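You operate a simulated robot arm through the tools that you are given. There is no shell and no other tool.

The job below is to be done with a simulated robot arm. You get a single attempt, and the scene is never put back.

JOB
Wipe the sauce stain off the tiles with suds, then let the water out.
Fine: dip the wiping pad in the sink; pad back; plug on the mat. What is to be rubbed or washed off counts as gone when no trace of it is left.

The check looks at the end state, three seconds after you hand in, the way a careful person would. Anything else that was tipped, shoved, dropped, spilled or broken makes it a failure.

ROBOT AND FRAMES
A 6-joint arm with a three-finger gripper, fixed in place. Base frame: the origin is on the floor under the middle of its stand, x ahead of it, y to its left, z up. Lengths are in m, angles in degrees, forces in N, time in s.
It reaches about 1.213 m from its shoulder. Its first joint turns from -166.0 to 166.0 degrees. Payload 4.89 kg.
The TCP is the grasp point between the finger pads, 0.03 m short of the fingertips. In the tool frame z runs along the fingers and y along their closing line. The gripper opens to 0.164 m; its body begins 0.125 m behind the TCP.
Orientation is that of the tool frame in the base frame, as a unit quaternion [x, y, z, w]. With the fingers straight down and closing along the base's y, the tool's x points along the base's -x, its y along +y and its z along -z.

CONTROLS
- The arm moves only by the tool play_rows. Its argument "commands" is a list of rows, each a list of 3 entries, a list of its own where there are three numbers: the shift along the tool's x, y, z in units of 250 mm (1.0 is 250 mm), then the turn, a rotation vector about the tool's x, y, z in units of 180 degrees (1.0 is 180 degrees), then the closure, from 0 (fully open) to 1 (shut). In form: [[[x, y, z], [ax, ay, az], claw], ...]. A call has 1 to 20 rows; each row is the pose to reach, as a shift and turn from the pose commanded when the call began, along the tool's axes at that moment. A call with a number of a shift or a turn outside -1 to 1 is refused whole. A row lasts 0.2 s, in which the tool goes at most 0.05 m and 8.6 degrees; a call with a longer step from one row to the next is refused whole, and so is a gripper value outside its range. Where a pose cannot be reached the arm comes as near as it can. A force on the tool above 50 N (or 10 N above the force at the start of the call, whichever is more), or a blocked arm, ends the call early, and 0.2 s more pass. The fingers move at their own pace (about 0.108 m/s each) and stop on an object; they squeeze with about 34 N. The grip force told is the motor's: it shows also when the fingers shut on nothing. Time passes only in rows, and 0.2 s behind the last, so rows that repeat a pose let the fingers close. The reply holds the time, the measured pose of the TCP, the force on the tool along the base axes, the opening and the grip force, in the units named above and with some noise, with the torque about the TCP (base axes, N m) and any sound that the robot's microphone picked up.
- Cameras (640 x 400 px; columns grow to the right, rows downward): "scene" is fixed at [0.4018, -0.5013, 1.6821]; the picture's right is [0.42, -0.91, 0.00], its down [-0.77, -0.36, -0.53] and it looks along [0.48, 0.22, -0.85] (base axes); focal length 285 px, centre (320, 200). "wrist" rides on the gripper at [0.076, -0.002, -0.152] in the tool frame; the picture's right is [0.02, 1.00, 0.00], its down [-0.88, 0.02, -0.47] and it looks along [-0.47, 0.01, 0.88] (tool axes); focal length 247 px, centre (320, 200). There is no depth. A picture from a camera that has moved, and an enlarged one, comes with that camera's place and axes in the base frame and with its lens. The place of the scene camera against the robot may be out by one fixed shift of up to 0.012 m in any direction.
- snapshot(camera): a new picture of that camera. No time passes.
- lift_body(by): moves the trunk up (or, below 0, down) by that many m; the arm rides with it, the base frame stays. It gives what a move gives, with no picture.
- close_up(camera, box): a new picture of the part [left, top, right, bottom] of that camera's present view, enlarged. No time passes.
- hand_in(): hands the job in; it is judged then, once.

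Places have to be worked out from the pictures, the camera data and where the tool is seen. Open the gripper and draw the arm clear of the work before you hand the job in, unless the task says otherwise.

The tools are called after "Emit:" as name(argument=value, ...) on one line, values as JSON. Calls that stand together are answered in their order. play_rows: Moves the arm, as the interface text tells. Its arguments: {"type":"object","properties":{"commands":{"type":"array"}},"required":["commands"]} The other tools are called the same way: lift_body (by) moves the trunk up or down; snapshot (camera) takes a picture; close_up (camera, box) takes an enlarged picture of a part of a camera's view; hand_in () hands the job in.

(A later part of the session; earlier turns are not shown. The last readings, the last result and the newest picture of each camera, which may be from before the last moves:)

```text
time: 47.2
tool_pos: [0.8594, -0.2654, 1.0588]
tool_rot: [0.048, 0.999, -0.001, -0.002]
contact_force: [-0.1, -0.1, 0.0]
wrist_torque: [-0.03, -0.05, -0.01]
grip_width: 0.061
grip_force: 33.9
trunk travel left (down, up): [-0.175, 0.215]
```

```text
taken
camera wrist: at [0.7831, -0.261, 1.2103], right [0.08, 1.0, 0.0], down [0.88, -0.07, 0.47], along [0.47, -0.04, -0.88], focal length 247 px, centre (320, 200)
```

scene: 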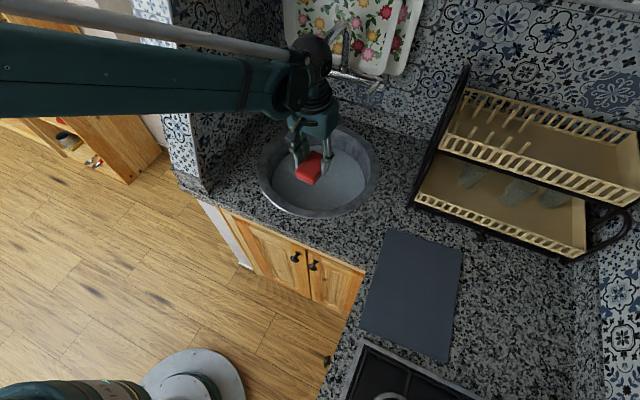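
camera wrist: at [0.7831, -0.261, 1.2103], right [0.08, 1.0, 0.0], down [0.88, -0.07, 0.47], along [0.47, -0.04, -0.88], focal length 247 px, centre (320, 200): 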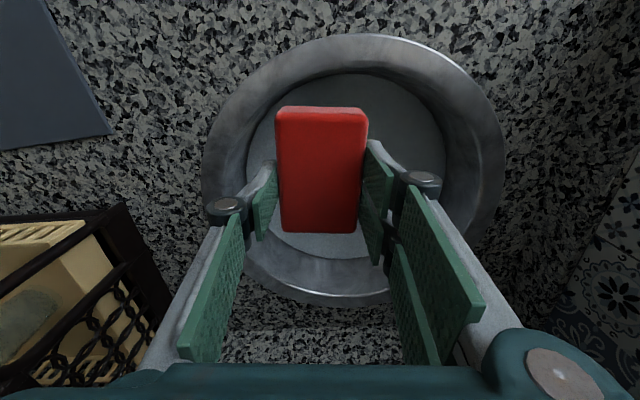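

Upright again with the pad in its original orientation. I carry it back over its original place (0.798, -0.484).

Emit:
play_rows(commands=[[[0.026, -0.149, 0.01], [0, 0, 0], 1], [[0.053, -0.298, 0.02], [0, 0, 0], 1], [[0.079, -0.447, 0.03], [0, 0, 0], 1], [[0.105, -0.595, 0.04], [0, 0, 0], 1], [[0.132, -0.744, 0.05], [0, 0, 0], 1], [[0.158, -0.893, 0.06], [0, 0, 0], 1], [[0.158, -0.893, 0.06], [0, 0, 0], 1]])

Emit:
snapshot(camera="wrist")

```text
time: 48.8
tool_pos: [0.7968, -0.4858, 1.0448]
tool_rot: [0.05, 0.999, -0.001, -0.002]
contact_force: [-0.2, -0.3, -1.2]
wrist_torque: [-0.01, -0.04, 0.03]
grip_width: 0.0607
grip_force: 33.9
trunk travel left (down, up): [-0.175, 0.215]
```

```text
taken
camera wrist: at [0.7208, -0.4811, 1.1965], right [0.08, 1.0, 0.0], down [0.88, -0.07, 0.47], along [0.47, -0.04, -0.88], focal length 247 px, centre (320, 200)
```

wrist: 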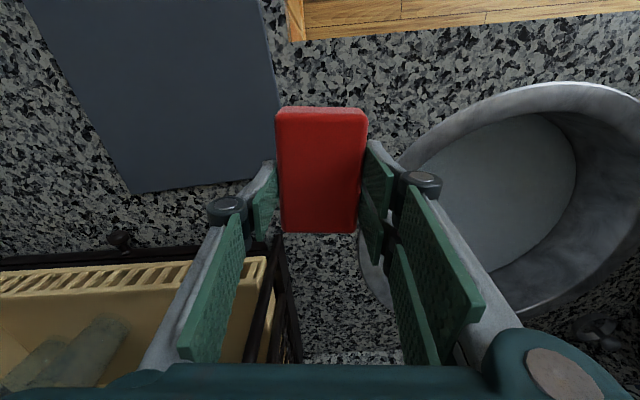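

Aligned with where I picked it. I lower to just above the counter, then finish with small steps.

Emit:
play_rows(commands=[[[-0.004, 0.008, 0.1], [0, 0, 0], 1], [[-0.004, 0.008, 0.22], [0, 0, 0], 1], [[-0.004, 0.008, 0.32], [0, 0, 0], 1], [[-0.004, 0.008, 0.37], [0, 0, 0], 1], [[-0.004, 0.008, 0.385], [0, 0, 0], 1]])

Emit:
close_up(camera="scene", box=[340, 180, 450, 260])

```text
time: 50.0
tool_pos: [0.8001, -0.4832, 0.947]
tool_rot: [0.049, 0.999, -0.001, -0.002]
contact_force: [0.4, -0.4, -0.7]
wrist_torque: [0.01, 0.02, -0.02]
grip_width: 0.0606
grip_force: 34.3
trunk travel left (down, up): [-0.175, 0.215]
```

```text
5.00 times, centred on (395, 220) of scene
camera zoom: at [0.4018, -0.5013, 1.6821], right [0.42, -0.91, 0.0], down [-0.77, -0.36, -0.53], along [0.48, 0.22, -0.85], focal length 1424 px, centre (-55, 100)
```

zoom: 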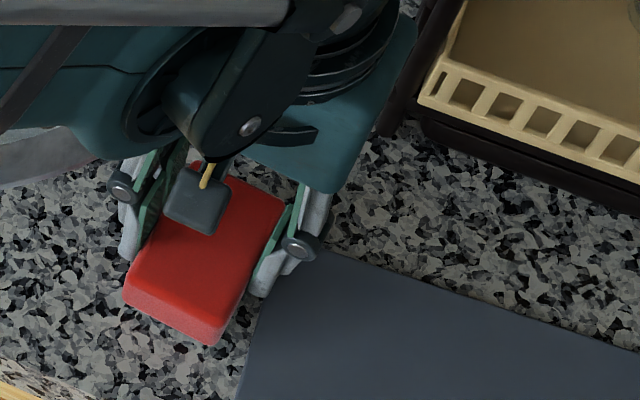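

Two or three millimetres to go; I lower in 1 mm steps to feel the counter.

Emit:
play_rows(commands=[[[0, 0, 0.004], [0, 0, 0], 1], [[0, 0, 0.008], [0, 0, 0], 1], [[0, 0, 0.012], [0, 0, 0], 1]])

```text
time: 50.8
tool_pos: [0.7975, -0.4828, 0.9449]
tool_rot: [0.049, 0.999, -0.001, -0.002]
contact_force: [-0.3, 0.1, 0.2]
wrist_torque: [-0.01, -0.01, 0.0]
grip_width: 0.0609
grip_force: 33.6
trunk travel left (down, up): [-0.175, 0.215]
```

Emit:
play_rows(commands=[[[0, 0, 0.004], [0, 0, 0], 1], [[0, 0, 0.008], [0, 0, 0], 1], [[0, 0, 0.012], [0, 0, 0], 1]])

```text
time: 51.6
tool_pos: [0.7984, -0.4831, 0.9427]
tool_rot: [0.049, 0.999, -0.001, -0.002]
contact_force: [3.6, -2.2, 23.4]
wrist_torque: [-0.12, -1.19, -0.08]
grip_width: 0.0609
grip_force: 34.2
trunk travel left (down, up): [-0.175, 0.215]
```

The pad rests on the counter (23 N). I unload slightly, open the gripper and lift away.

Emit:
play_rows(commands=[[[0, 0, -0.004], [0, 0, 0], 1], [[0, 0, -0.004], [0, 0, 0], 0.6], [[0, 0, -0.004], [0, 0, 0], 0.4], [[0, 0, -0.004], [0, 0, 0], 0], [[0, 0, -0.004], [0, 0, 0], 0], [[0, 0, -0.004], [0, 0, 0], 0], [[0, 0, -0.1], [0, 0, 0], 0], [[0, 0, -0.25], [0, 0, 0], 0], [[0, 0, -0.4], [0, 0, 0], 0]])

Emit:
snapshot(camera="wrist")

Emit:
close_up(camera="scene", box=[340, 190, 420, 260])

```text
time: 53.6
tool_pos: [0.7993, -0.4852, 1.0431]
tool_rot: [0.048, 0.999, -0.001, -0.001]
contact_force: [1.1, -0.5, -0.4]
wrist_torque: [0.08, 0.14, -0.01]
grip_width: 0.1641
grip_force: 0.0
trunk travel left (down, up): [-0.175, 0.215]
```

```text
taken
camera wrist: at [0.7239, -0.48, 1.1956], right [0.08, 1.0, 0.0], down [0.88, -0.07, 0.47], along [0.47, -0.04, -0.88], focal length 247 px, centre (320, 200)
```

wrist: 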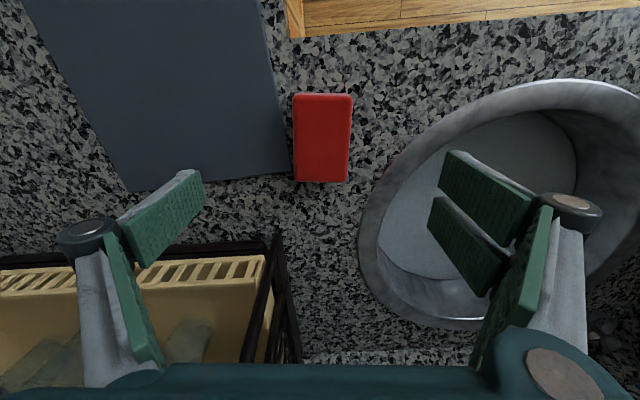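

```text
5.71 times, centred on (380, 225) of scene
camera zoom: at [0.4018, -0.5013, 1.6821], right [0.42, -0.91, 0.0], down [-0.77, -0.36, -0.53], along [0.48, 0.22, -0.85], focal length 1628 px, centre (-23, 57)
```

zoom: 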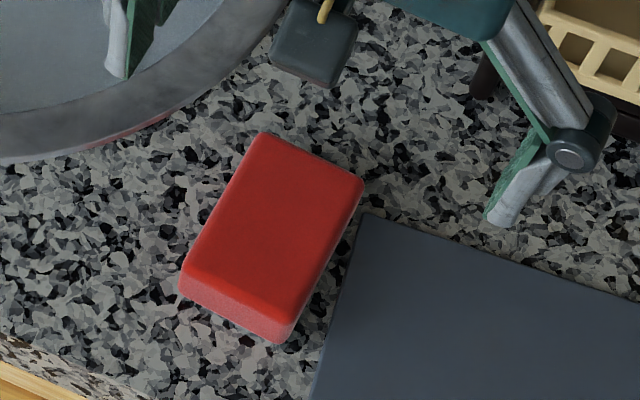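

The pad is back exactly in its spot, with the mat untouched. Next I need the faucet's position before reaching into the sink, so I move to a viewpoint in front of the sink and tilt the hand forward.

Emit:
play_rows(commands=[[[0.046, 0.144, -0.06], [0, 0, -0.006], 0], [[0.092, 0.288, -0.12], [0, 0, -0.012], 0], [[0.139, 0.432, -0.18], [0, 0, -0.018], 0], [[0.185, 0.576, -0.24], [0, 0, -0.024], 0], [[0.232, 0.72, -0.308], [0, 0, -0.031], 0]])

Emit:
play_rows(commands=[[[0, 0, 0], [0, -0.045, 0], 0], [[0, 0, 0], [0, -0.09, 0], 0], [[0, 0, 0], [0, -0.135, 0], 0], [[0, 0, 0], [0, -0.16, 0], 0]])

Emit:
snapshot(camera="wrist")

Emit:
snapshot(camera="scene")

```text
time: 54.8
tool_pos: [0.761, -0.2993, 1.1189]
tool_rot: [0.002, 1.0, 0.0, -0.002]
contact_force: [0.4, -0.9, -0.7]
wrist_torque: [0.19, 0.12, -0.03]
grip_width: 0.1638
grip_force: 0.1
trunk travel left (down, up): [-0.175, 0.215]
```

```text
time: 55.8
tool_pos: [0.7607, -0.298, 1.1182]
tool_rot: [0.001, 0.969, -0.001, 0.248]
contact_force: [0.3, -0.8, 0.0]
wrist_torque: [-0.06, -0.04, -0.04]
grip_width: 0.1641
grip_force: 0.0
trunk travel left (down, up): [-0.175, 0.215]
```

```text
taken
camera wrist: at [0.6198, -0.3004, 1.2157], right [-0.02, 1.0, -0.01], down [0.55, 0.02, 0.84], along [0.84, 0.01, -0.55], focal length 247 px, centre (320, 200)
```

wrist: 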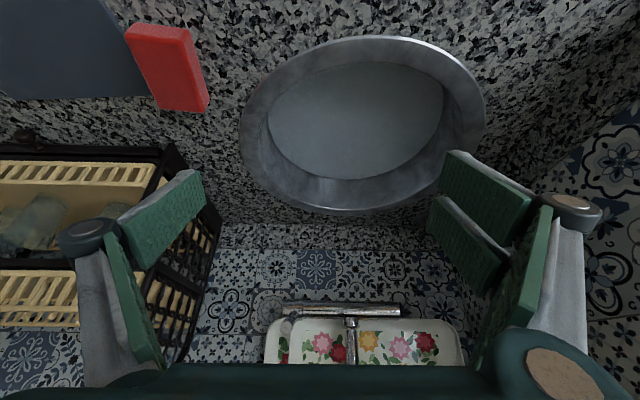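

```text
taken
```

scene: 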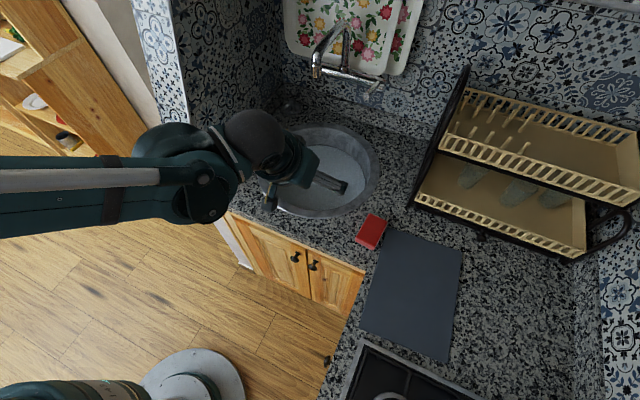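

The faucet's root is at about (1.17, -0.23, 1.14) with its spout tip probably above the sink centre near z 1.24, so I must enter the sink from the front and slide under it. I straighten the hand and move over the front of the sink.

Emit:
play_rows(commands=[[[-0.039, 0.05, 0.11], [0, 0.032, 0], 0], [[-0.078, 0.1, 0.22], [0, 0.064, 0], 0], [[-0.117, 0.15, 0.33], [0, 0.096, 0], 0], [[-0.156, 0.2, 0.44], [0, 0.128, 0], 0], [[-0.195, 0.252, 0.554], [0, 0.16, 0], 0], [[-0.195, 0.252, 0.554], [0, 0.16, 0], 0]])

Emit:
snapshot(camera="wrist")

Emit:
close_up(camera="scene", box=[220, 0, 420, 220])

```text
time: 57.2
tool_pos: [0.8681, -0.2354, 1.0195]
tool_rot: [0.0, 1.0, 0.0, -0.003]
contact_force: [0.7, 0.9, -1.2]
wrist_torque: [-0.02, 0.12, 0.01]
grip_width: 0.1643
grip_force: 0.0
trunk travel left (down, up): [-0.175, 0.215]
```

```text
taken
camera wrist: at [0.7931, -0.2386, 1.1725], right [-0.02, 1.0, 0.0], down [0.88, 0.02, 0.47], along [0.47, 0.01, -0.88], focal length 247 px, centre (320, 200)
```

wrist: 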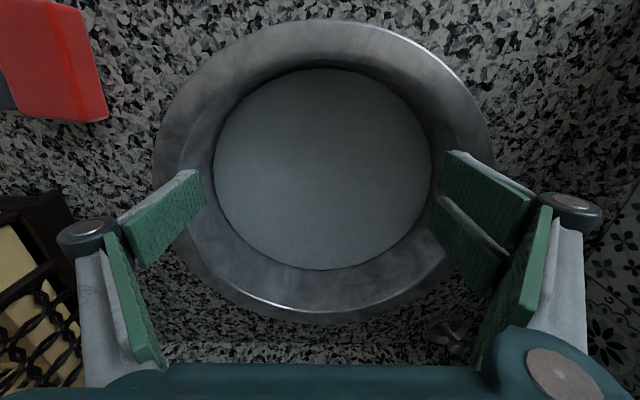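

```text
1.82 times, centred on (320, 110) of scene
camera zoom: at [0.4018, -0.5013, 1.6821], right [0.42, -0.91, 0.0], down [-0.77, -0.36, -0.53], along [0.48, 0.22, -0.85], focal length 518 px, centre (320, 364)
```

zoom: 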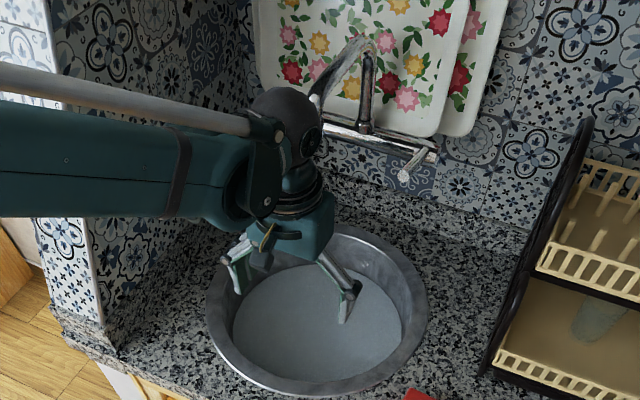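

The wrist ball passes rather close to the spout here, so I back off in x, lower to just above the rim, then move forward and down into the bowl below spout height.

Emit:
play_rows(commands=[[[0.08, 0, 0.04], [0, 0, 0], 0], [[0.152, 0, 0.12], [0, 0, 0], 0], [[0.152, 0.008, 0.24], [0, 0, 0], 0], [[0.152, 0.016, 0.34], [0, 0, 0], 0], [[0.08, 0.016, 0.44], [0, 0, 0], 0], [[0.0, 0.016, 0.54], [0, 0, 0], 0], [[-0.06, 0.016, 0.62], [0, 0, 0], 0]])

Emit:
snapshot(camera="wrist")

Emit:
close_up(camera="scene", box=[220, 0, 420, 220])

```text
time: 58.8
tool_pos: [0.8816, -0.2323, 0.8654]
tool_rot: [0.0, 1.0, 0.001, -0.002]
contact_force: [0.4, -0.6, 0.1]
wrist_torque: [-0.03, -0.17, -0.01]
grip_width: 0.1637
grip_force: 0.1
trunk travel left (down, up): [-0.175, 0.215]
```

```text
taken
camera wrist: at [0.8057, -0.235, 1.0185], right [-0.02, 1.0, 0.0], down [0.88, 0.02, 0.47], along [0.47, 0.01, -0.88], focal length 247 px, centre (320, 200)
```

wrist: 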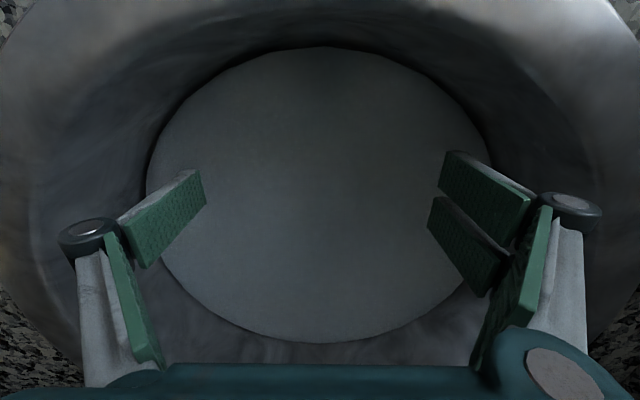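

```text
1.82 times, centred on (320, 110) of scene
camera zoom: at [0.4018, -0.5013, 1.6821], right [0.42, -0.91, 0.0], down [-0.77, -0.36, -0.53], along [0.48, 0.22, -0.85], focal length 518 px, centre (320, 364)
```

zoom: 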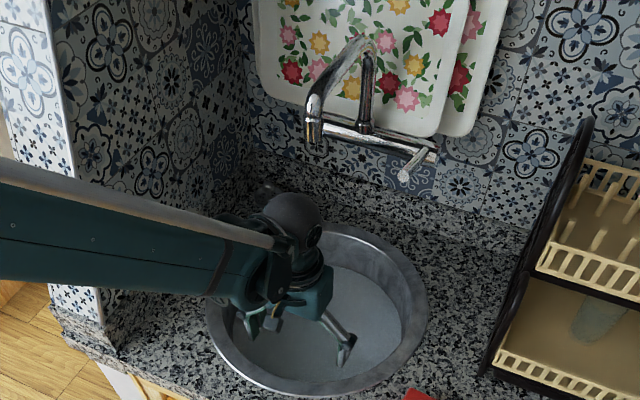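

Inside the bowl, under the spout. I close the fingers to use them as a probe, lower a little and move to the sink centre (0.968, -0.232).

Emit:
play_rows(commands=[[[0, 0, 0.04], [0, 0, 0], 0.4], [[0, 0, 0.08], [0, 0, 0], 0.8], [[-0.07, 0, 0.1], [0, 0, 0], 1], [[-0.14, 0, 0.1], [0, 0, 0], 1], [[-0.21, 0, 0.1], [0, 0, 0], 1], [[-0.28, 0, 0.1], [0, 0, 0], 1], [[-0.346, 0, 0.1], [0, 0, 0], 1], [[-0.346, 0, 0.1], [0, 0, 0], 1]])

Emit:
snapshot(camera="wrist")

Emit:
close_up(camera="scene", box=[220, 0, 420, 220])

```text
time: 60.6
tool_pos: [0.9687, -0.232, 0.8389]
tool_rot: [0.001, 1.0, 0.0, -0.001]
contact_force: [-0.3, -0.3, 0.5]
wrist_torque: [0.03, -0.03, 0.01]
grip_width: 0.0
grip_force: 34.0
trunk travel left (down, up): [-0.175, 0.215]
```

```text
taken
camera wrist: at [0.8931, -0.2343, 0.9921], right [-0.02, 1.0, 0.0], down [0.88, 0.02, 0.47], along [0.47, 0.01, -0.88], focal length 247 px, centre (320, 200)
```

wrist: 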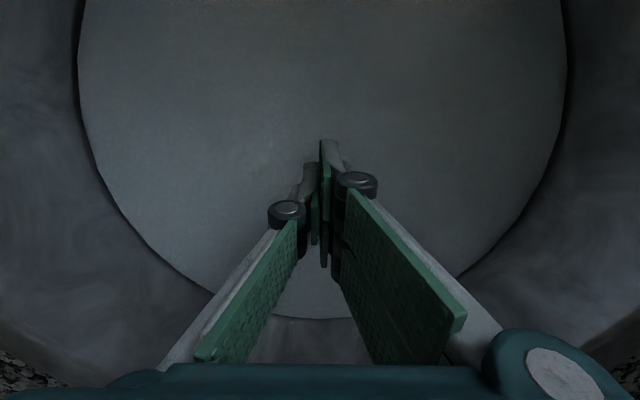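

```text
1.82 times, centred on (320, 110) of scene
camera zoom: at [0.4018, -0.5013, 1.6821], right [0.42, -0.91, 0.0], down [-0.77, -0.36, -0.53], along [0.48, 0.22, -0.85], focal length 518 px, centre (320, 364)
```

zoom: 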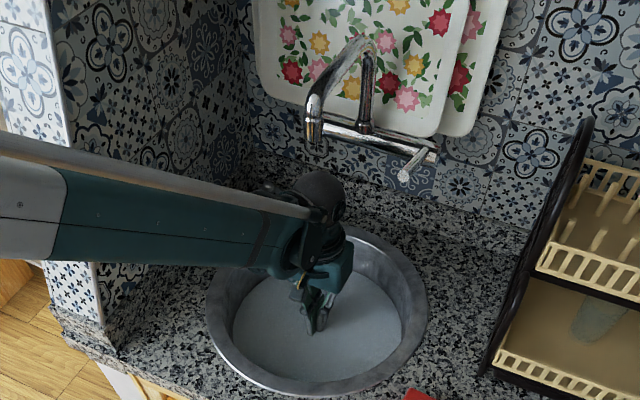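

The closed fingertips are about at the water surface. I probe downward at the centre in 4 mm steps, watching for contact.

Emit:
play_rows(commands=[[[0, 0, 0.016], [0, 0, 0], 1], [[0, 0, 0.032], [0, 0, 0], 1], [[0, 0, 0.048], [0, 0, 0], 1], [[0, 0, 0.064], [0, 0, 0], 1], [[0, 0, 0.08], [0, 0, 0], 1]])

Emit:
close_up(camera="wrist", box=[200, 80, 440, 260])

```text
time: 61.8
tool_pos: [0.9689, -0.231, 0.8189]
tool_rot: [0.001, 1.0, -0.001, -0.001]
contact_force: [0.3, 0.5, -0.3]
wrist_torque: [0.04, -0.02, -0.01]
grip_width: 0.0
grip_force: 34.1
trunk travel left (down, up): [-0.175, 0.215]
```

```text
2.22 times, centred on (320, 170) of wrist
camera zoom: at [0.8931, -0.2342, 0.9718], right [-0.02, 1.0, 0.0], down [0.88, 0.02, 0.47], along [0.47, 0.01, -0.88], focal length 549 px, centre (320, 267)
```

zoom: 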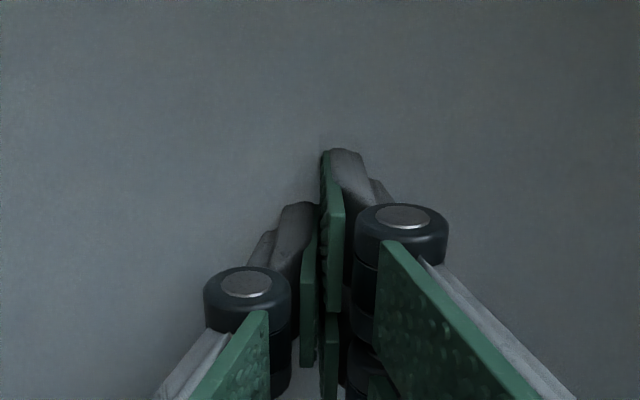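

No contact yet; continuing down.

Emit:
play_rows(commands=[[[0, 0, 0.016], [0, 0, 0], 1], [[0, 0, 0.032], [0, 0, 0], 1], [[0, 0, 0.048], [0, 0, 0], 1], [[0, 0, 0.064], [0, 0, 0], 1], [[0, 0, 0.08], [0, 0, 0], 1], [[0, 0, 0.096], [0, 0, 0], 1]])

```text
time: 63.2
tool_pos: [0.969, -0.231, 0.7958]
tool_rot: [0.001, 1.0, 0.0, -0.001]
contact_force: [-0.4, -1.2, -0.2]
wrist_torque: [0.01, -0.03, -0.01]
grip_width: 0.0
grip_force: 33.7
trunk travel left (down, up): [-0.175, 0.215]
```

Still free at tip depth of roughly 4.5 cm under water; continuing.

Emit:
play_rows(commands=[[[0, 0, 0.012], [0, 0, 0], 1], [[0, 0, 0.024], [0, 0, 0], 1], [[0, 0, 0.036], [0, 0, 0], 1], [[0, 0, 0.048], [0, 0, 0], 1], [[0, 0, 0.06], [0, 0, 0], 1], [[0, 0, 0.072], [0, 0, 0], 1]])

Emit:
close_up(camera="scene", box=[220, 0, 420, 220])

```text
time: 64.6
tool_pos: [0.9702, -0.232, 0.7766]
tool_rot: [0.001, 1.0, 0.0, -0.002]
contact_force: [0.5, 0.6, 0.2]
wrist_torque: [0.01, 0.0, 0.02]
grip_width: 0.0
grip_force: 33.4
trunk travel left (down, up): [-0.175, 0.215]
```

```text
1.82 times, centred on (320, 110) of scene
camera zoom: at [0.4018, -0.5013, 1.6821], right [0.42, -0.91, 0.0], down [-0.77, -0.36, -0.53], along [0.48, 0.22, -0.85], focal length 518 px, centre (320, 364)
```

zoom: 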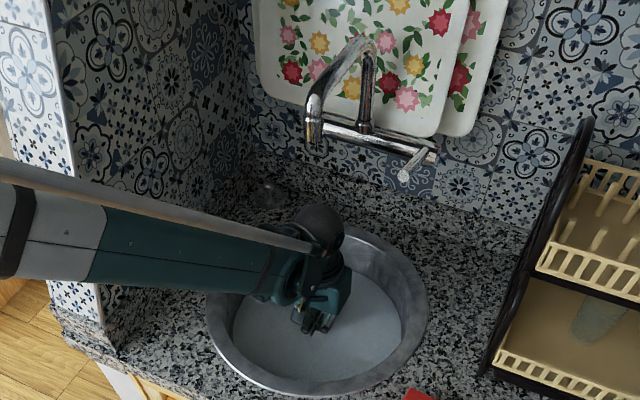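

Still free. I check the whole arm once before going deeper.

Emit:
snapshot(camera="scene")

Emit:
snapshot(camera="wrist")

```text
taken
```

scene: 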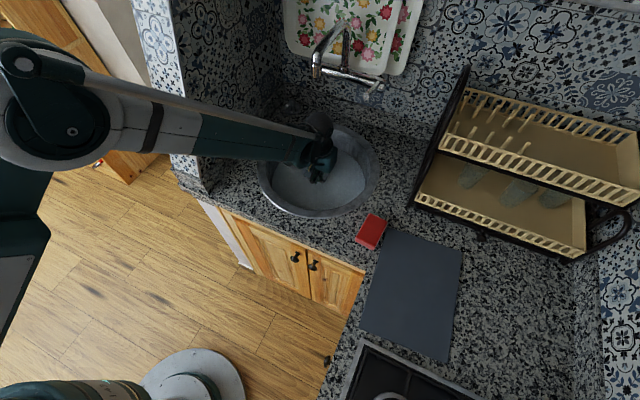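

```text
taken
camera wrist: at [0.8933, -0.2343, 0.9301], right [-0.02, 1.0, 0.0], down [0.88, 0.02, 0.47], along [0.47, 0.01, -0.88], focal length 247 px, centre (320, 200)
```

wrist: 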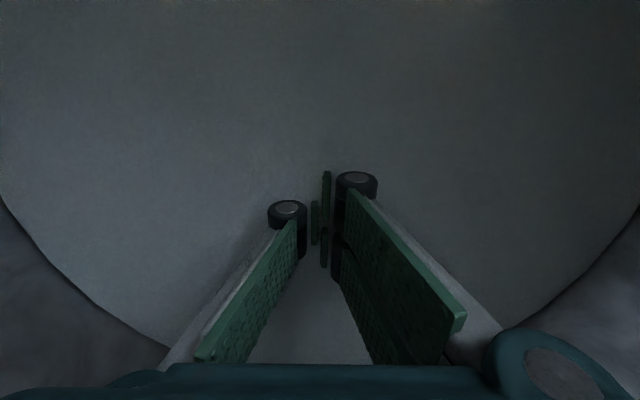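

All clear. I keep probing downward.

Emit:
play_rows(commands=[[[0, 0, 0.012], [0, 0, 0], 1], [[0, 0, 0.024], [0, 0, 0], 1], [[0, 0, 0.036], [0, 0, 0], 1], [[0, 0, 0.048], [0, 0, 0], 1], [[0, 0, 0.06], [0, 0, 0], 1], [[0, 0, 0.072], [0, 0, 0], 1]])

```text
time: 65.3
tool_pos: [0.9695, -0.2316, 0.7763]
tool_rot: [0.001, 1.0, 0.0, -0.001]
contact_force: [-5.0, 0.8, 32.7]
wrist_torque: [0.1, -0.02, 0.02]
grip_width: 0.0
grip_force: 44.6
trunk travel left (down, up): [-0.175, 0.215]
stopped in row 3: the force on the tool passed its limit at 58 N (the readings are from after the stop); the commanded pose is now the measured one
```

Contact at TCP z 0.776 right at the centre (no torque). I raise 3 cm, move 5 cm toward the front and probe again to tell the plug's knob from the bowl's bottom.

Emit:
play_rows(commands=[[[0, 0, -0.06], [0, 0, 0], 1], [[0, 0, -0.12], [0, 0, 0], 1], [[0.1, 0, -0.12], [0, 0, 0], 1], [[0.2, 0, -0.12], [0, 0, 0], 1], [[0.2, 0, -0.06], [0, 0, 0], 1], [[0.2, 0, -0.03], [0, 0, 0], 1], [[0.2, 0, -0.02], [0, 0, 0], 1], [[0.2, 0, -0.01], [0, 0, 0], 1], [[0.2, 0, 0], [0, 0, 0], 1], [[0.2, 0, 0.01], [0, 0, 0], 1], [[0.2, 0, 0.02], [0, 0, 0], 1], [[0.2, 0, 0.03], [0, 0, 0], 1], [[0.2, 0, 0.04], [0, 0, 0], 1], [[0.2, 0, 0.05], [0, 0, 0], 1], [[0.2, 0, 0.06], [0, 0, 0], 1]])

```text
time: 67.4
tool_pos: [0.9213, -0.2329, 0.7769]
tool_rot: [0.001, 1.0, -0.001, 0.0]
contact_force: [-4.7, 3.4, 35.5]
wrist_torque: [0.15, 0.22, 0.0]
grip_width: 0.0002
grip_force: 45.1
trunk travel left (down, up): [-0.175, 0.215]
stopped in row 10: the force on the tool passed its limit at 58 N (the readings are from after the stop); the commanded pose is now the measured one
```

The same height at the front means that is simply the flat bottom, so the plug isn't under either probe spot. I'll search by closing sweeps: raise slightly, open, return to the centre and close just above the bottom.

Emit:
play_rows(commands=[[[0, 0, -0.06], [0, 0, 0], 1], [[0, 0, -0.12], [0, 0, 0], 1], [[-0.1, 0, -0.12], [0, 0, 0], 0.6], [[-0.2, 0, -0.12], [0, 0, 0], 0.2], [[-0.2, 0, -0.12], [0, 0, 0], 0], [[-0.2, 0, -0.12], [0, 0, 0], 0], [[-0.2, 0, -0.08], [0, 0, 0], 0], [[-0.2, 0, -0.036], [0, 0, 0], 0]])

Emit:
play_rows(commands=[[[0, 0, 0], [0, 0, 0], 0.25], [[0, 0, 0], [0, 0, 0], 0.5], [[0, 0, 0], [0, 0, 0], 0.75], [[0, 0, 0], [0, 0, 0], 1], [[0, 0, 0], [0, 0, 0], 1], [[0, 0, 0], [0, 0, 0], 1]])

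```text
time: 69.2
tool_pos: [0.9711, -0.231, 0.7848]
tool_rot: [0.001, 1.0, 0.0, 0.0]
contact_force: [-0.8, -0.5, 0.6]
wrist_torque: [0.0, -0.08, -0.03]
grip_width: 0.1639
grip_force: 0.0
trunk travel left (down, up): [-0.175, 0.215]
```

```text
time: 70.6
tool_pos: [0.9714, -0.2316, 0.7835]
tool_rot: [0.001, 1.0, -0.001, 0.0]
contact_force: [0.1, 0.5, -1.1]
wrist_torque: [-0.01, -0.01, 0.03]
grip_width: 0.0003
grip_force: 33.6
trunk travel left (down, up): [-0.175, 0.215]
```

Nothing between the fingers at the centre. I search further back: raise, open, move to x 1.045 and close again just above the bottom.

Emit:
play_rows(commands=[[[0, 0, -0.1], [0, 0, 0], 1], [[0, 0, -0.16], [0, 0, 0], 0.7], [[-0.1, 0, -0.16], [0, 0, 0], 0.4], [[-0.2, 0, -0.16], [0, 0, 0], 0.2], [[-0.29, 0, -0.16], [0, 0, 0], 0.2], [[-0.29, 0, -0.12], [0, 0, 0], 0.2], [[-0.29, 0, -0.08], [0, 0, 0], 0.2], [[-0.29, 0, -0.04], [0, 0, 0], 0.2], [[-0.29, 0, 0], [0, 0, 0], 0.2]])

Emit:
close_up(camera="scene", box=[220, 0, 420, 220])

```text
time: 72.6
tool_pos: [1.0442, -0.2319, 0.7831]
tool_rot: [0.002, 1.0, -0.001, 0.0]
contact_force: [0.0, 0.1, 0.5]
wrist_torque: [-0.05, -0.06, -0.03]
grip_width: 0.1311
grip_force: 0.1
trunk travel left (down, up): [-0.175, 0.215]
```

```text
1.82 times, centred on (320, 110) of scene
camera zoom: at [0.4018, -0.5013, 1.6821], right [0.42, -0.91, 0.0], down [-0.77, -0.36, -0.53], along [0.48, 0.22, -0.85], focal length 518 px, centre (320, 364)
```

zoom: 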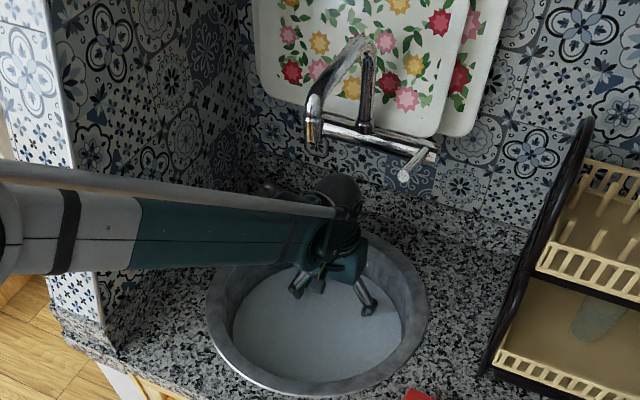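

Emit:
play_rows(commands=[[[0, 0, 0], [0, 0, 0], 0.4], [[0, 0, 0], [0, 0, 0], 0.6], [[0, 0, 0], [0, 0, 0], 0.8], [[0, 0, 0], [0, 0, 0], 1], [[0, 0, 0], [0, 0, 0], 1], [[0, 0, 0], [0, 0, 0], 1]])

```text
time: 74.0
tool_pos: [1.0439, -0.2323, 0.7826]
tool_rot: [0.001, 1.0, -0.001, 0.001]
contact_force: [0.5, 0.8, -0.5]
wrist_torque: [0.01, 0.02, 0.01]
grip_width: 0.0
grip_force: 34.8
trunk travel left (down, up): [-0.175, 0.215]
```

Nothing there either. Next sweep toward the front at x 0.895.

Emit:
play_rows(commands=[[[0, 0, -0.1], [0, 0, 0], 1], [[0, 0, -0.16], [0, 0, 0], 0.7], [[0.15, 0, -0.16], [0, 0, 0], 0.4], [[0.3, 0, -0.16], [0, 0, 0], 0.2], [[0.45, 0, -0.16], [0, 0, 0], 0.2], [[0.59, 0, -0.16], [0, 0, 0], 0.2], [[0.59, 0, -0.12], [0, 0, 0], 0.2], [[0.59, 0, -0.08], [0, 0, 0], 0.2], [[0.59, 0, -0.04], [0, 0, 0], 0.2], [[0.59, 0, 0], [0, 0, 0], 0.2], [[0.59, 0, 0], [0, 0, 0], 0.4], [[0.59, 0, 0], [0, 0, 0], 0.6], [[0.59, 0, 0], [0, 0, 0], 0.8], [[0.59, 0, 0], [0, 0, 0], 1], [[0.59, 0, 0], [0, 0, 0], 1], [[0.59, 0, 0], [0, 0, 0], 1]])

```text
time: 77.4
tool_pos: [0.897, -0.2317, 0.7839]
tool_rot: [0.001, 1.0, -0.001, 0.0]
contact_force: [0.2, -0.5, -0.3]
wrist_torque: [0.02, 0.01, 0.02]
grip_width: 0.0003
grip_force: 34.1
trunk travel left (down, up): [-0.175, 0.215]
```

Nothing. The three fingers leave gaps when sweeping, so instead I'll rake the closed fist sideways just above the bottom, starting along the centre line toward +y.

Emit:
play_rows(commands=[[[0, 0, -0.08], [0, 0, 0], 1], [[-0.15, 0, -0.08], [0, 0, 0], 1], [[-0.3, 0, -0.08], [0, 0, 0], 1], [[-0.3, 0, -0.02], [0, 0, 0], 1], [[-0.3, 0.06, -0.02], [0, 0, 0], 1], [[-0.3, 0.12, -0.02], [0, 0, 0], 1], [[-0.3, 0.18, -0.02], [0, 0, 0], 1], [[-0.3, 0.24, -0.02], [0, 0, 0], 1], [[-0.3, 0.3, -0.02], [0, 0, 0], 1], [[-0.3, 0.36, -0.02], [0, 0, 0], 1], [[-0.3, 0.42, -0.02], [0, 0, 0], 1]])

```text
time: 79.9
tool_pos: [0.9711, -0.1354, 0.7912]
tool_rot: [0.002, 1.0, -0.004, 0.0]
contact_force: [0.1, -20.6, 18.4]
wrist_torque: [-0.02, 0.09, 0.13]
grip_width: 0.0001
grip_force: 33.5
trunk travel left (down, up): [-0.175, 0.215]
stopped in row 11: the force on the tool passed its limit at 55 N (the readings are from after the stop); the commanded pose is now the measured one
```

That was the curved bowl wall (force tilted up and inward). Now I rake the other way, from the centre toward -y.

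Emit:
play_rows(commands=[[[0, -0.05, -0.02], [0, 0, 0], 1], [[0, -0.2, 0], [0, 0, 0], 1], [[0, -0.35, 0.01], [0, 0, 0], 1], [[0, -0.41, 0.01], [0, 0, 0], 1], [[0, -0.47, 0.01], [0, 0, 0], 1], [[0, -0.53, 0.01], [0, 0, 0], 1], [[0, -0.59, 0.01], [0, 0, 0], 1], [[0, -0.65, 0.01], [0, 0, 0], 1], [[0, -0.71, 0.01], [0, 0, 0], 1], [[0, -0.75, 0.01], [0, 0, 0], 1]])

```text
time: 82.1
tool_pos: [0.9703, -0.3204, 0.7896]
tool_rot: [0.002, 1.0, -0.003, 0.001]
contact_force: [-0.6, 1.0, 0.5]
wrist_torque: [-0.03, 0.02, -0.04]
grip_width: 0.0001
grip_force: 33.8
trunk travel left (down, up): [-0.175, 0.215]
```

No knob along the centre strip. I probe the depth at a couple of off-centre spots to understand the bottom's shape.

Emit:
play_rows(commands=[[[0, 0.1, -0.04], [0, 0, 0], 1], [[0, 0.2, -0.04], [0, 0, 0], 1], [[0, 0.2, 0], [0, 0, 0], 1], [[0, 0.2, 0.02], [0, 0, 0], 1], [[0, 0.2, 0.03], [0, 0, 0], 1], [[0, 0.2, 0.04], [0, 0, 0], 1], [[0, 0.2, 0.05], [0, 0, 0], 1], [[0, 0.2, 0.06], [0, 0, 0], 1], [[0, 0.2, 0.07], [0, 0, 0], 1], [[0, 0.2, 0.08], [0, 0, 0], 1], [[0, 0.2, 0.09], [0, 0, 0], 1]])

```text
time: 84.0
tool_pos: [0.9705, -0.2695, 0.7757]
tool_rot: [0.002, 1.0, -0.003, 0.001]
contact_force: [-7.2, 2.8, 32.5]
wrist_torque: [0.14, 0.48, -0.06]
grip_width: 0.0
grip_force: 44.6
trunk travel left (down, up): [-0.175, 0.215]
stopped in row 9: the force on the tool passed its limit at 57 N (the readings are from after the stop); the commanded pose is now the measured one
```

The bottom is flat here too. I rake the back part of the bowl (x about 1.05) next, a little higher to clear the curve.

Emit:
play_rows(commands=[[[0, 0, -0.08], [0, 0, 0], 1], [[-0.1, 0.1, -0.08], [0, 0, 0], 1], [[-0.2, 0.2, -0.08], [0, 0, 0], 1], [[-0.3, 0.3, -0.08], [0, 0, 0], 1], [[-0.3, 0.38, -0.07], [0, 0, 0], 1], [[-0.3, 0.32, -0.07], [0, 0, 0], 1], [[-0.3, 0.26, -0.07], [0, 0, 0], 1], [[-0.3, 0.2, -0.07], [0, 0, 0], 1], [[-0.3, 0.14, -0.07], [0, 0, 0], 1], [[-0.3, 0.08, -0.07], [0, 0, 0], 1], [[-0.3, 0.02, -0.07], [0, 0, 0], 1], [[-0.3, -0.04, -0.07], [0, 0, 0], 1], [[-0.3, -0.08, -0.07], [0, 0, 0], 1], [[-0.3, -0.12, -0.07], [0, 0, 0], 1]])

```text
time: 87.0
tool_pos: [1.046, -0.2999, 0.7915]
tool_rot: [0.001, 1.0, -0.004, 0.0]
contact_force: [0.6, 0.8, 0.0]
wrist_torque: [-0.05, 0.01, 0.0]
grip_width: 0.0
grip_force: 45.3
trunk travel left (down, up): [-0.175, 0.215]
```

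Nothing at the back. Now the front strip at x about 0.89.

Emit:
play_rows(commands=[[[0, 0, -0.06], [0, 0, 0], 1], [[0.15, 0, -0.06], [0, 0, 0], 1], [[0.3, 0, -0.06], [0, 0, 0], 1], [[0.45, 0, -0.06], [0, 0, 0], 1], [[0.61, 0, -0.06], [0, 0, 0], 1], [[0.61, 0, 0.0], [0, 0, 0], 1], [[0.61, 0.06, 0.0], [0, 0, 0], 1], [[0.61, 0.12, 0.0], [0, 0, 0], 1], [[0.61, 0.18, 0.0], [0, 0, 0], 1], [[0.61, 0.24, 0.0], [0, 0, 0], 1], [[0.61, 0.3, 0.0], [0, 0, 0], 1], [[0.61, 0.36, 0.0], [0, 0, 0], 1], [[0.61, 0.42, 0.0], [0, 0, 0], 1], [[0.61, 0.48, 0.0], [0, 0, 0], 1], [[0.61, 0.52, 0.0], [0, 0, 0], 1]])

```text
time: 90.2
tool_pos: [0.8946, -0.1706, 0.7916]
tool_rot: [0.003, 1.0, -0.003, 0.001]
contact_force: [0.2, -0.5, -0.1]
wrist_torque: [0.04, -0.05, -0.01]
grip_width: 0.0002
grip_force: 45.3
trunk travel left (down, up): [-0.175, 0.215]
```

Nothing tall anywhere on the bottom. I raise the hand out a bit and look at the water for changes.

Emit:
play_rows(commands=[[[0, 0, -0.1], [0, 0, 0], 1], [[0, -0.08, -0.2], [0, 0, 0], 1], [[0, -0.2, -0.3], [0, 0, 0], 1]])

Emit:
snapshot(camera="wrist")

Emit:
snapshot(camera="scene")

Emit:
close_up(camera="scene", box=[250, 100, 390, 220])

```text
time: 91.0
tool_pos: [0.894, -0.2165, 0.8672]
tool_rot: [0.001, 1.0, -0.003, 0.0]
contact_force: [0.8, 0.6, 0.1]
wrist_torque: [-0.11, 0.15, -0.01]
grip_width: 0.0
grip_force: 45.3
trunk travel left (down, up): [-0.175, 0.215]
```

```text
taken
camera wrist: at [0.8177, -0.2183, 1.0187], right [-0.02, 1.0, -0.01], down [0.88, 0.02, 0.47], along [0.47, 0.0, -0.88], focal length 247 px, centre (320, 200)
```

wrist: 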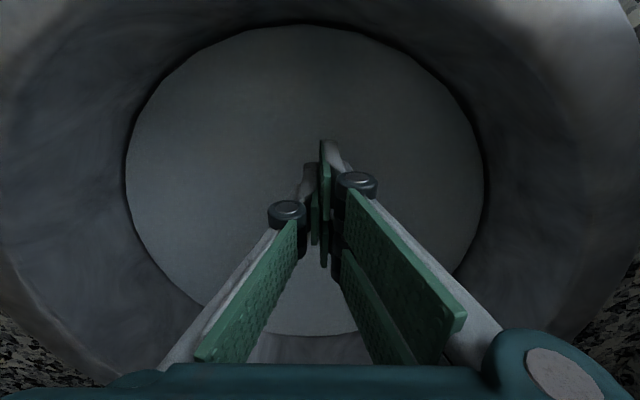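

```text
taken
```

scene: 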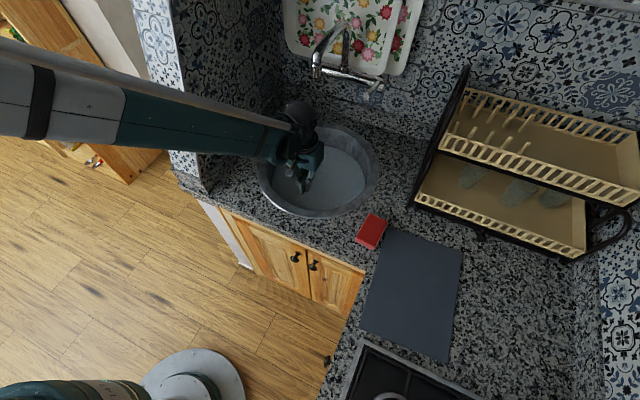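

```text
3.33 times, centred on (320, 160) of scene
camera zoom: at [0.4018, -0.5013, 1.6821], right [0.42, -0.91, 0.0], down [-0.77, -0.36, -0.53], along [0.48, 0.22, -0.85], focal length 950 px, centre (320, 333)
```

zoom: 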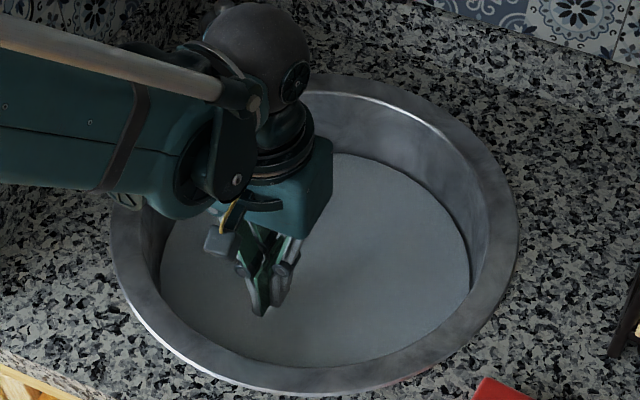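

I zoom into a faint darker patch on the water surface.

Emit:
close_up(camera="scene", box=[305, 145, 365, 205])

Emit:
close_up(camera="wrist", box=[130, 20, 490, 340])

```text
6.67 times, centred on (335, 175) of scene
camera zoom: at [0.4018, -0.5013, 1.6821], right [0.42, -0.91, 0.0], down [-0.77, -0.36, -0.53], along [0.48, 0.22, -0.85], focal length 1899 px, centre (220, 367)
```

zoom: 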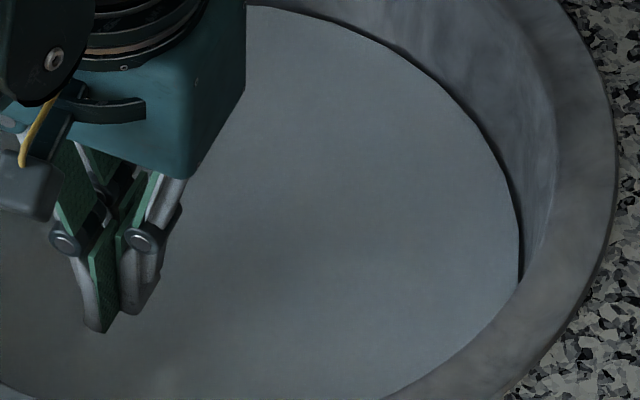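

```text
1.25 times, centred on (310, 180) of wrist
camera zoom: at [0.8177, -0.2183, 1.0187], right [-0.02, 1.0, -0.01], down [0.88, 0.02, 0.47], along [0.47, 0.0, -0.88], focal length 309 px, centre (332, 225)
```

zoom: 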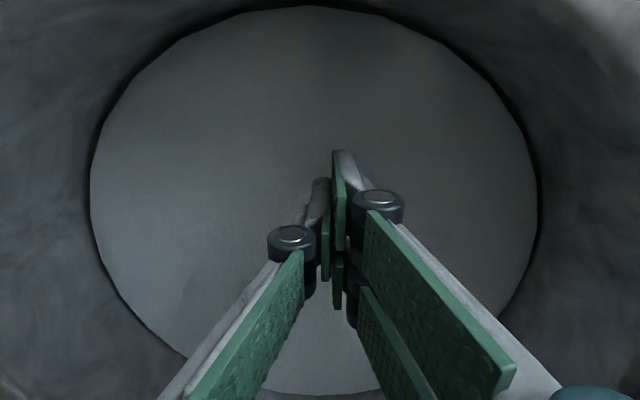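

The surface shows nothing. I rake again along the centre line but only 2–3 mm above the bottom, to feel for a low-profile plug.

Emit:
play_rows(commands=[[[-0.15, 0.09, 0.1], [0, 0, 0], 1], [[-0.305, 0.19, 0.2], [0, 0, 0], 1], [[-0.305, 0.19, 0.3], [0, 0, 0], 1], [[-0.305, 0.19, 0.34], [0, 0, 0], 1], [[-0.305, 0.19, 0.352], [0, 0, 0], 1], [[-0.305, 0.19, 0.352], [0, 0, 0], 1]])

Emit:
play_rows(commands=[[[0, -0.03, 0], [0, 0, 0], 1], [[0, -0.06, 0], [0, 0, 0], 1], [[0, -0.09, 0], [0, 0, 0], 1], [[0, -0.12, 0], [0, 0, 0], 1], [[0, -0.15, 0], [0, 0, 0], 1], [[0, -0.18, 0], [0, 0, 0], 1], [[0, -0.21, 0], [0, 0, 0], 1], [[0, -0.24, 0], [0, 0, 0], 1], [[0, -0.27, 0], [0, 0, 0], 1], [[0, -0.3, 0], [0, 0, 0], 1], [[0, -0.33, 0], [0, 0, 0], 1], [[0, -0.36, 0], [0, 0, 0], 1], [[0, -0.39, 0], [0, 0, 0], 1], [[0, -0.42, 0], [0, 0, 0], 1], [[0, -0.45, 0], [0, 0, 0], 1]])

```text
refused: row 1 steps farther than a row can; nothing moved
```

```text
time: 94.2
tool_pos: [0.8961, -0.333, 0.867]
tool_rot: [0.002, 1.0, -0.004, 0.001]
contact_force: [-0.8, -0.1, -0.6]
wrist_torque: [-0.02, 0.02, 0.02]
grip_width: 0.0001
grip_force: 45.0
trunk travel left (down, up): [-0.175, 0.215]
```

The first row was too long and got refused, so the second call just moved the hand sideways in free space above the water (no contact). I now go to the start of the low rake properly.

Emit:
play_rows(commands=[[[0, 0.1, 0.05], [0, 0, 0], 1], [[-0.06, 0.24, 0.1], [0, 0, 0], 1], [[-0.14, 0.38, 0.16], [0, 0, 0], 1], [[-0.22, 0.52, 0.22], [0, 0, 0], 1], [[-0.296, 0.652, 0.27], [0, 0, 0], 1], [[-0.296, 0.652, 0.32], [0, 0, 0], 1], [[-0.296, 0.652, 0.34], [0, 0, 0], 1], [[-0.296, 0.652, 0.35], [0, 0, 0], 1]])

```text
time: 96.0
tool_pos: [0.9697, -0.1708, 0.7786]
tool_rot: [0.001, 1.0, -0.004, 0.0]
contact_force: [0.0, 0.7, -0.1]
wrist_torque: [-0.03, -0.01, 0.0]
grip_width: 0.0
grip_force: 45.1
trunk travel left (down, up): [-0.175, 0.215]
```

Now the low rake toward -y, about 2–3 mm above the bottom.

Emit:
play_rows(commands=[[[0, -0.03, 0], [0, 0, 0], 1], [[0, -0.06, 0], [0, 0, 0], 1], [[0, -0.09, 0], [0, 0, 0], 1], [[0, -0.12, 0], [0, 0, 0], 1], [[0, -0.15, 0], [0, 0, 0], 1], [[0, -0.18, 0], [0, 0, 0], 1], [[0, -0.21, 0], [0, 0, 0], 1], [[0, -0.24, 0], [0, 0, 0], 1], [[0, -0.27, 0], [0, 0, 0], 1], [[0, -0.3, 0], [0, 0, 0], 1], [[0, -0.33, 0], [0, 0, 0], 1], [[0, -0.36, 0], [0, 0, 0], 1], [[0, -0.39, 0], [0, 0, 0], 1], [[0, -0.42, 0], [0, 0, 0], 1], [[0, -0.45, 0], [0, 0, 0], 1]])

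```text
time: 99.2
tool_pos: [0.9686, -0.2829, 0.7782]
tool_rot: [0.002, 1.0, -0.003, 0.001]
contact_force: [0.2, 0.7, -0.1]
wrist_torque: [-0.03, -0.01, -0.01]
grip_width: 0.0
grip_force: 45.4
trunk travel left (down, up): [-0.175, 0.215]
```

Nothing along the centre strip even at 2–3 mm. I do the same low rake in the back strip (x about 1.04).

Emit:
play_rows(commands=[[[0, 0, -0.06], [0, 0, 0], 1], [[-0.14, 0, -0.06], [0, 0, 0], 1], [[-0.29, 0, -0.06], [0, 0, 0], 1], [[-0.29, 0, -0.03], [0, 0, 0], 1], [[-0.29, 0, -0.015], [0, 0, 0], 1], [[-0.29, 0, -0.008], [0, 0, 0], 1], [[-0.29, 0.03, -0.008], [0, 0, 0], 1], [[-0.29, 0.06, -0.008], [0, 0, 0], 1], [[-0.29, 0.09, -0.008], [0, 0, 0], 1], [[-0.29, 0.12, -0.008], [0, 0, 0], 1], [[-0.29, 0.15, -0.008], [0, 0, 0], 1], [[-0.29, 0.18, -0.008], [0, 0, 0], 1], [[-0.29, 0.21, -0.008], [0, 0, 0], 1], [[-0.29, 0.24, -0.008], [0, 0, 0], 1], [[-0.29, 0.27, -0.008], [0, 0, 0], 1], [[-0.29, 0.3, -0.008], [0, 0, 0], 1], [[-0.29, 0.33, -0.008], [0, 0, 0], 1], [[-0.29, 0.36, -0.008], [0, 0, 0], 1], [[-0.29, 0.4, -0.008], [0, 0, 0], 1]])

```text
time: 103.2
tool_pos: [1.0404, -0.1829, 0.7797]
tool_rot: [0.002, 1.0, -0.004, 0.0]
contact_force: [0.6, -0.1, -0.4]
wrist_torque: [0.05, -0.02, -0.02]
grip_width: 0.0006
grip_force: 45.3
trunk travel left (down, up): [-0.175, 0.215]
```

Nothing in the back strip. Same low rake in the front strip (x about 0.90).

Emit:
play_rows(commands=[[[0, 0, -0.06], [0, 0, 0], 1], [[0.15, 0, -0.06], [0, 0, 0], 1], [[0.3, 0, -0.06], [0, 0, 0], 1], [[0.45, 0, -0.06], [0, 0, 0], 1], [[0.56, 0, -0.06], [0, 0, 0], 1], [[0.56, 0, -0.02], [0, 0, 0], 1], [[0.56, 0, 0], [0, 0, 0], 1], [[0.56, -0.03, 0], [0, 0, 0], 1], [[0.56, -0.06, 0], [0, 0, 0], 1], [[0.56, -0.09, 0], [0, 0, 0], 1], [[0.56, -0.12, 0], [0, 0, 0], 1], [[0.56, -0.15, 0], [0, 0, 0], 1], [[0.56, -0.18, 0], [0, 0, 0], 1], [[0.56, -0.21, 0], [0, 0, 0], 1], [[0.56, -0.24, 0], [0, 0, 0], 1], [[0.56, -0.27, 0], [0, 0, 0], 1], [[0.56, -0.3, 0], [0, 0, 0], 1], [[0.56, -0.33, 0], [0, 0, 0], 1], [[0.56, -0.36, 0], [0, 0, 0], 1], [[0.56, -0.4, 0], [0, 0, 0], 1]])

```text
time: 107.4
tool_pos: [0.9004, -0.2813, 0.7801]
tool_rot: [0.003, 1.0, -0.003, 0.001]
contact_force: [-0.7, -0.4, -0.3]
wrist_torque: [-0.04, 0.02, 0.04]
grip_width: 0.0
grip_force: 45.2
trunk travel left (down, up): [-0.175, 0.215]
```

No protrusion anywhere on the flat bottom, so I want a better look at the metal object in the back corner before deciding how to go on. I leave the bowl the way I came (back toward the front, then up).

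Emit:
play_rows(commands=[[[0.02, 0, -0.1], [0, 0, 0], 1], [[0.06, 0.04, -0.22], [0, 0, 0], 1], [[0.12, 0.1, -0.36], [0, 0, 0], 0.7], [[0.18, 0.16, -0.5], [0, 0, 0], 0.4], [[0.2, 0.25, -0.66], [0, 0, 0], 0.2], [[0.2, 0.34, -0.82], [0, 0, 0], 0], [[0.2, 0.42, -0.98], [0, 0, 0], 0]])

Emit:
snapshot(camera="wrist")

Emit:
snapshot(camera="scene")

```text
time: 109.0
tool_pos: [0.8486, -0.1756, 1.0255]
tool_rot: [0.002, 1.0, -0.003, 0.0]
contact_force: [0.9, -0.8, -1.2]
wrist_torque: [0.18, 0.12, -0.04]
grip_width: 0.1642
grip_force: 0.1
trunk travel left (down, up): [-0.175, 0.215]
```

```text
taken
camera wrist: at [0.7729, -0.1776, 1.1774], right [-0.02, 1.0, -0.01], down [0.88, 0.02, 0.47], along [0.47, 0.0, -0.88], focal length 247 px, centre (320, 200)
```

wrist: 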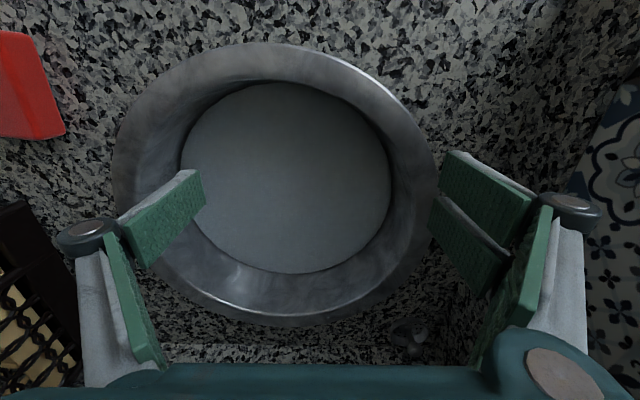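

```text
taken
```

scene: 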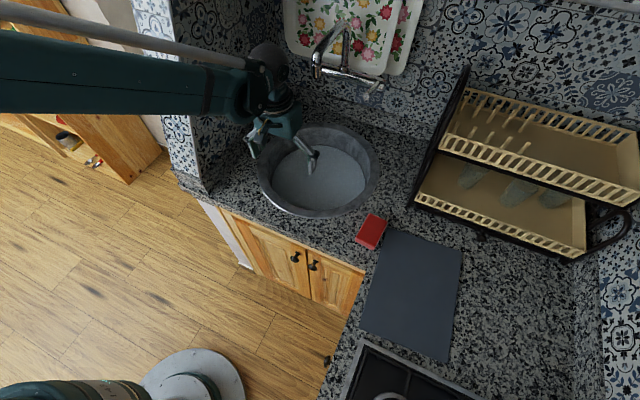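

I zoom on the corner object from here, and also on the water.

Emit:
close_up(camera="wrist", box=[370, 300, 450, 360])

Emit:
close_up(camera="wrist", box=[170, 70, 400, 290])

Emit:
close_up(camera="scene", box=[250, 110, 390, 220])

```text
6.67 times, centred on (410, 330) of wrist
camera zoom: at [0.7729, -0.1776, 1.1774], right [-0.02, 1.0, -0.01], down [0.88, 0.02, 0.47], along [0.47, 0.0, -0.88], focal length 1646 px, centre (-280, -667)
```

zoom: 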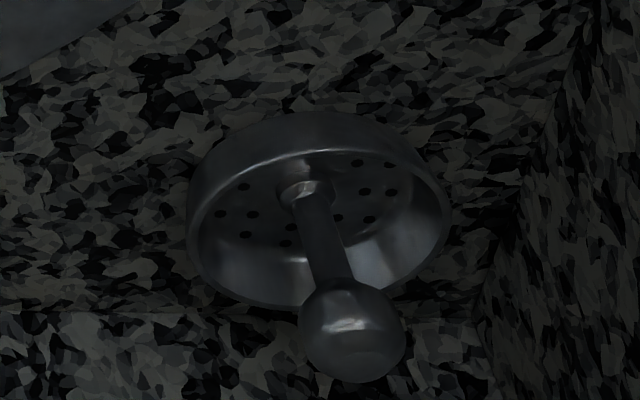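

```text
1.82 times, centred on (285, 180) of wrist
camera zoom: at [0.7729, -0.1776, 1.1774], right [-0.02, 1.0, -0.01], down [0.88, 0.02, 0.47], along [0.47, 0.0, -0.88], focal length 449 px, centre (384, 236)
```

zoom: 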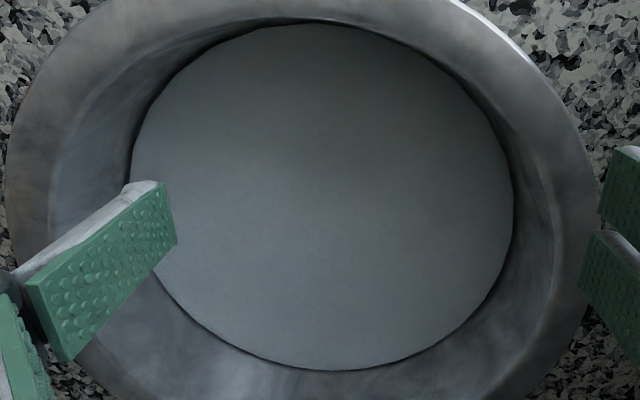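

```text
3.64 times, centred on (320, 165) of scene
camera zoom: at [0.4018, -0.5013, 1.6821], right [0.42, -0.91, 0.0], down [-0.77, -0.36, -0.53], along [0.48, 0.22, -0.85], focal length 1036 px, centre (320, 327)
```

zoom: 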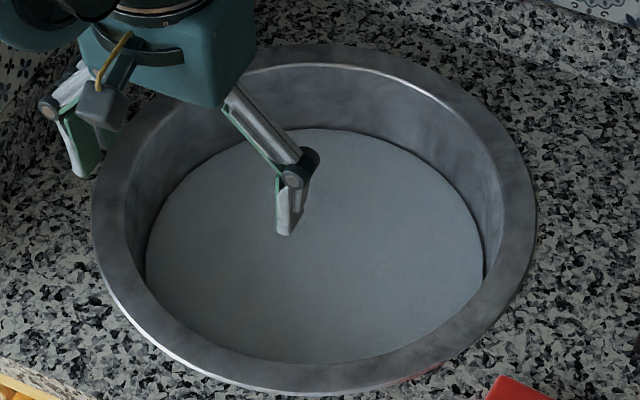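

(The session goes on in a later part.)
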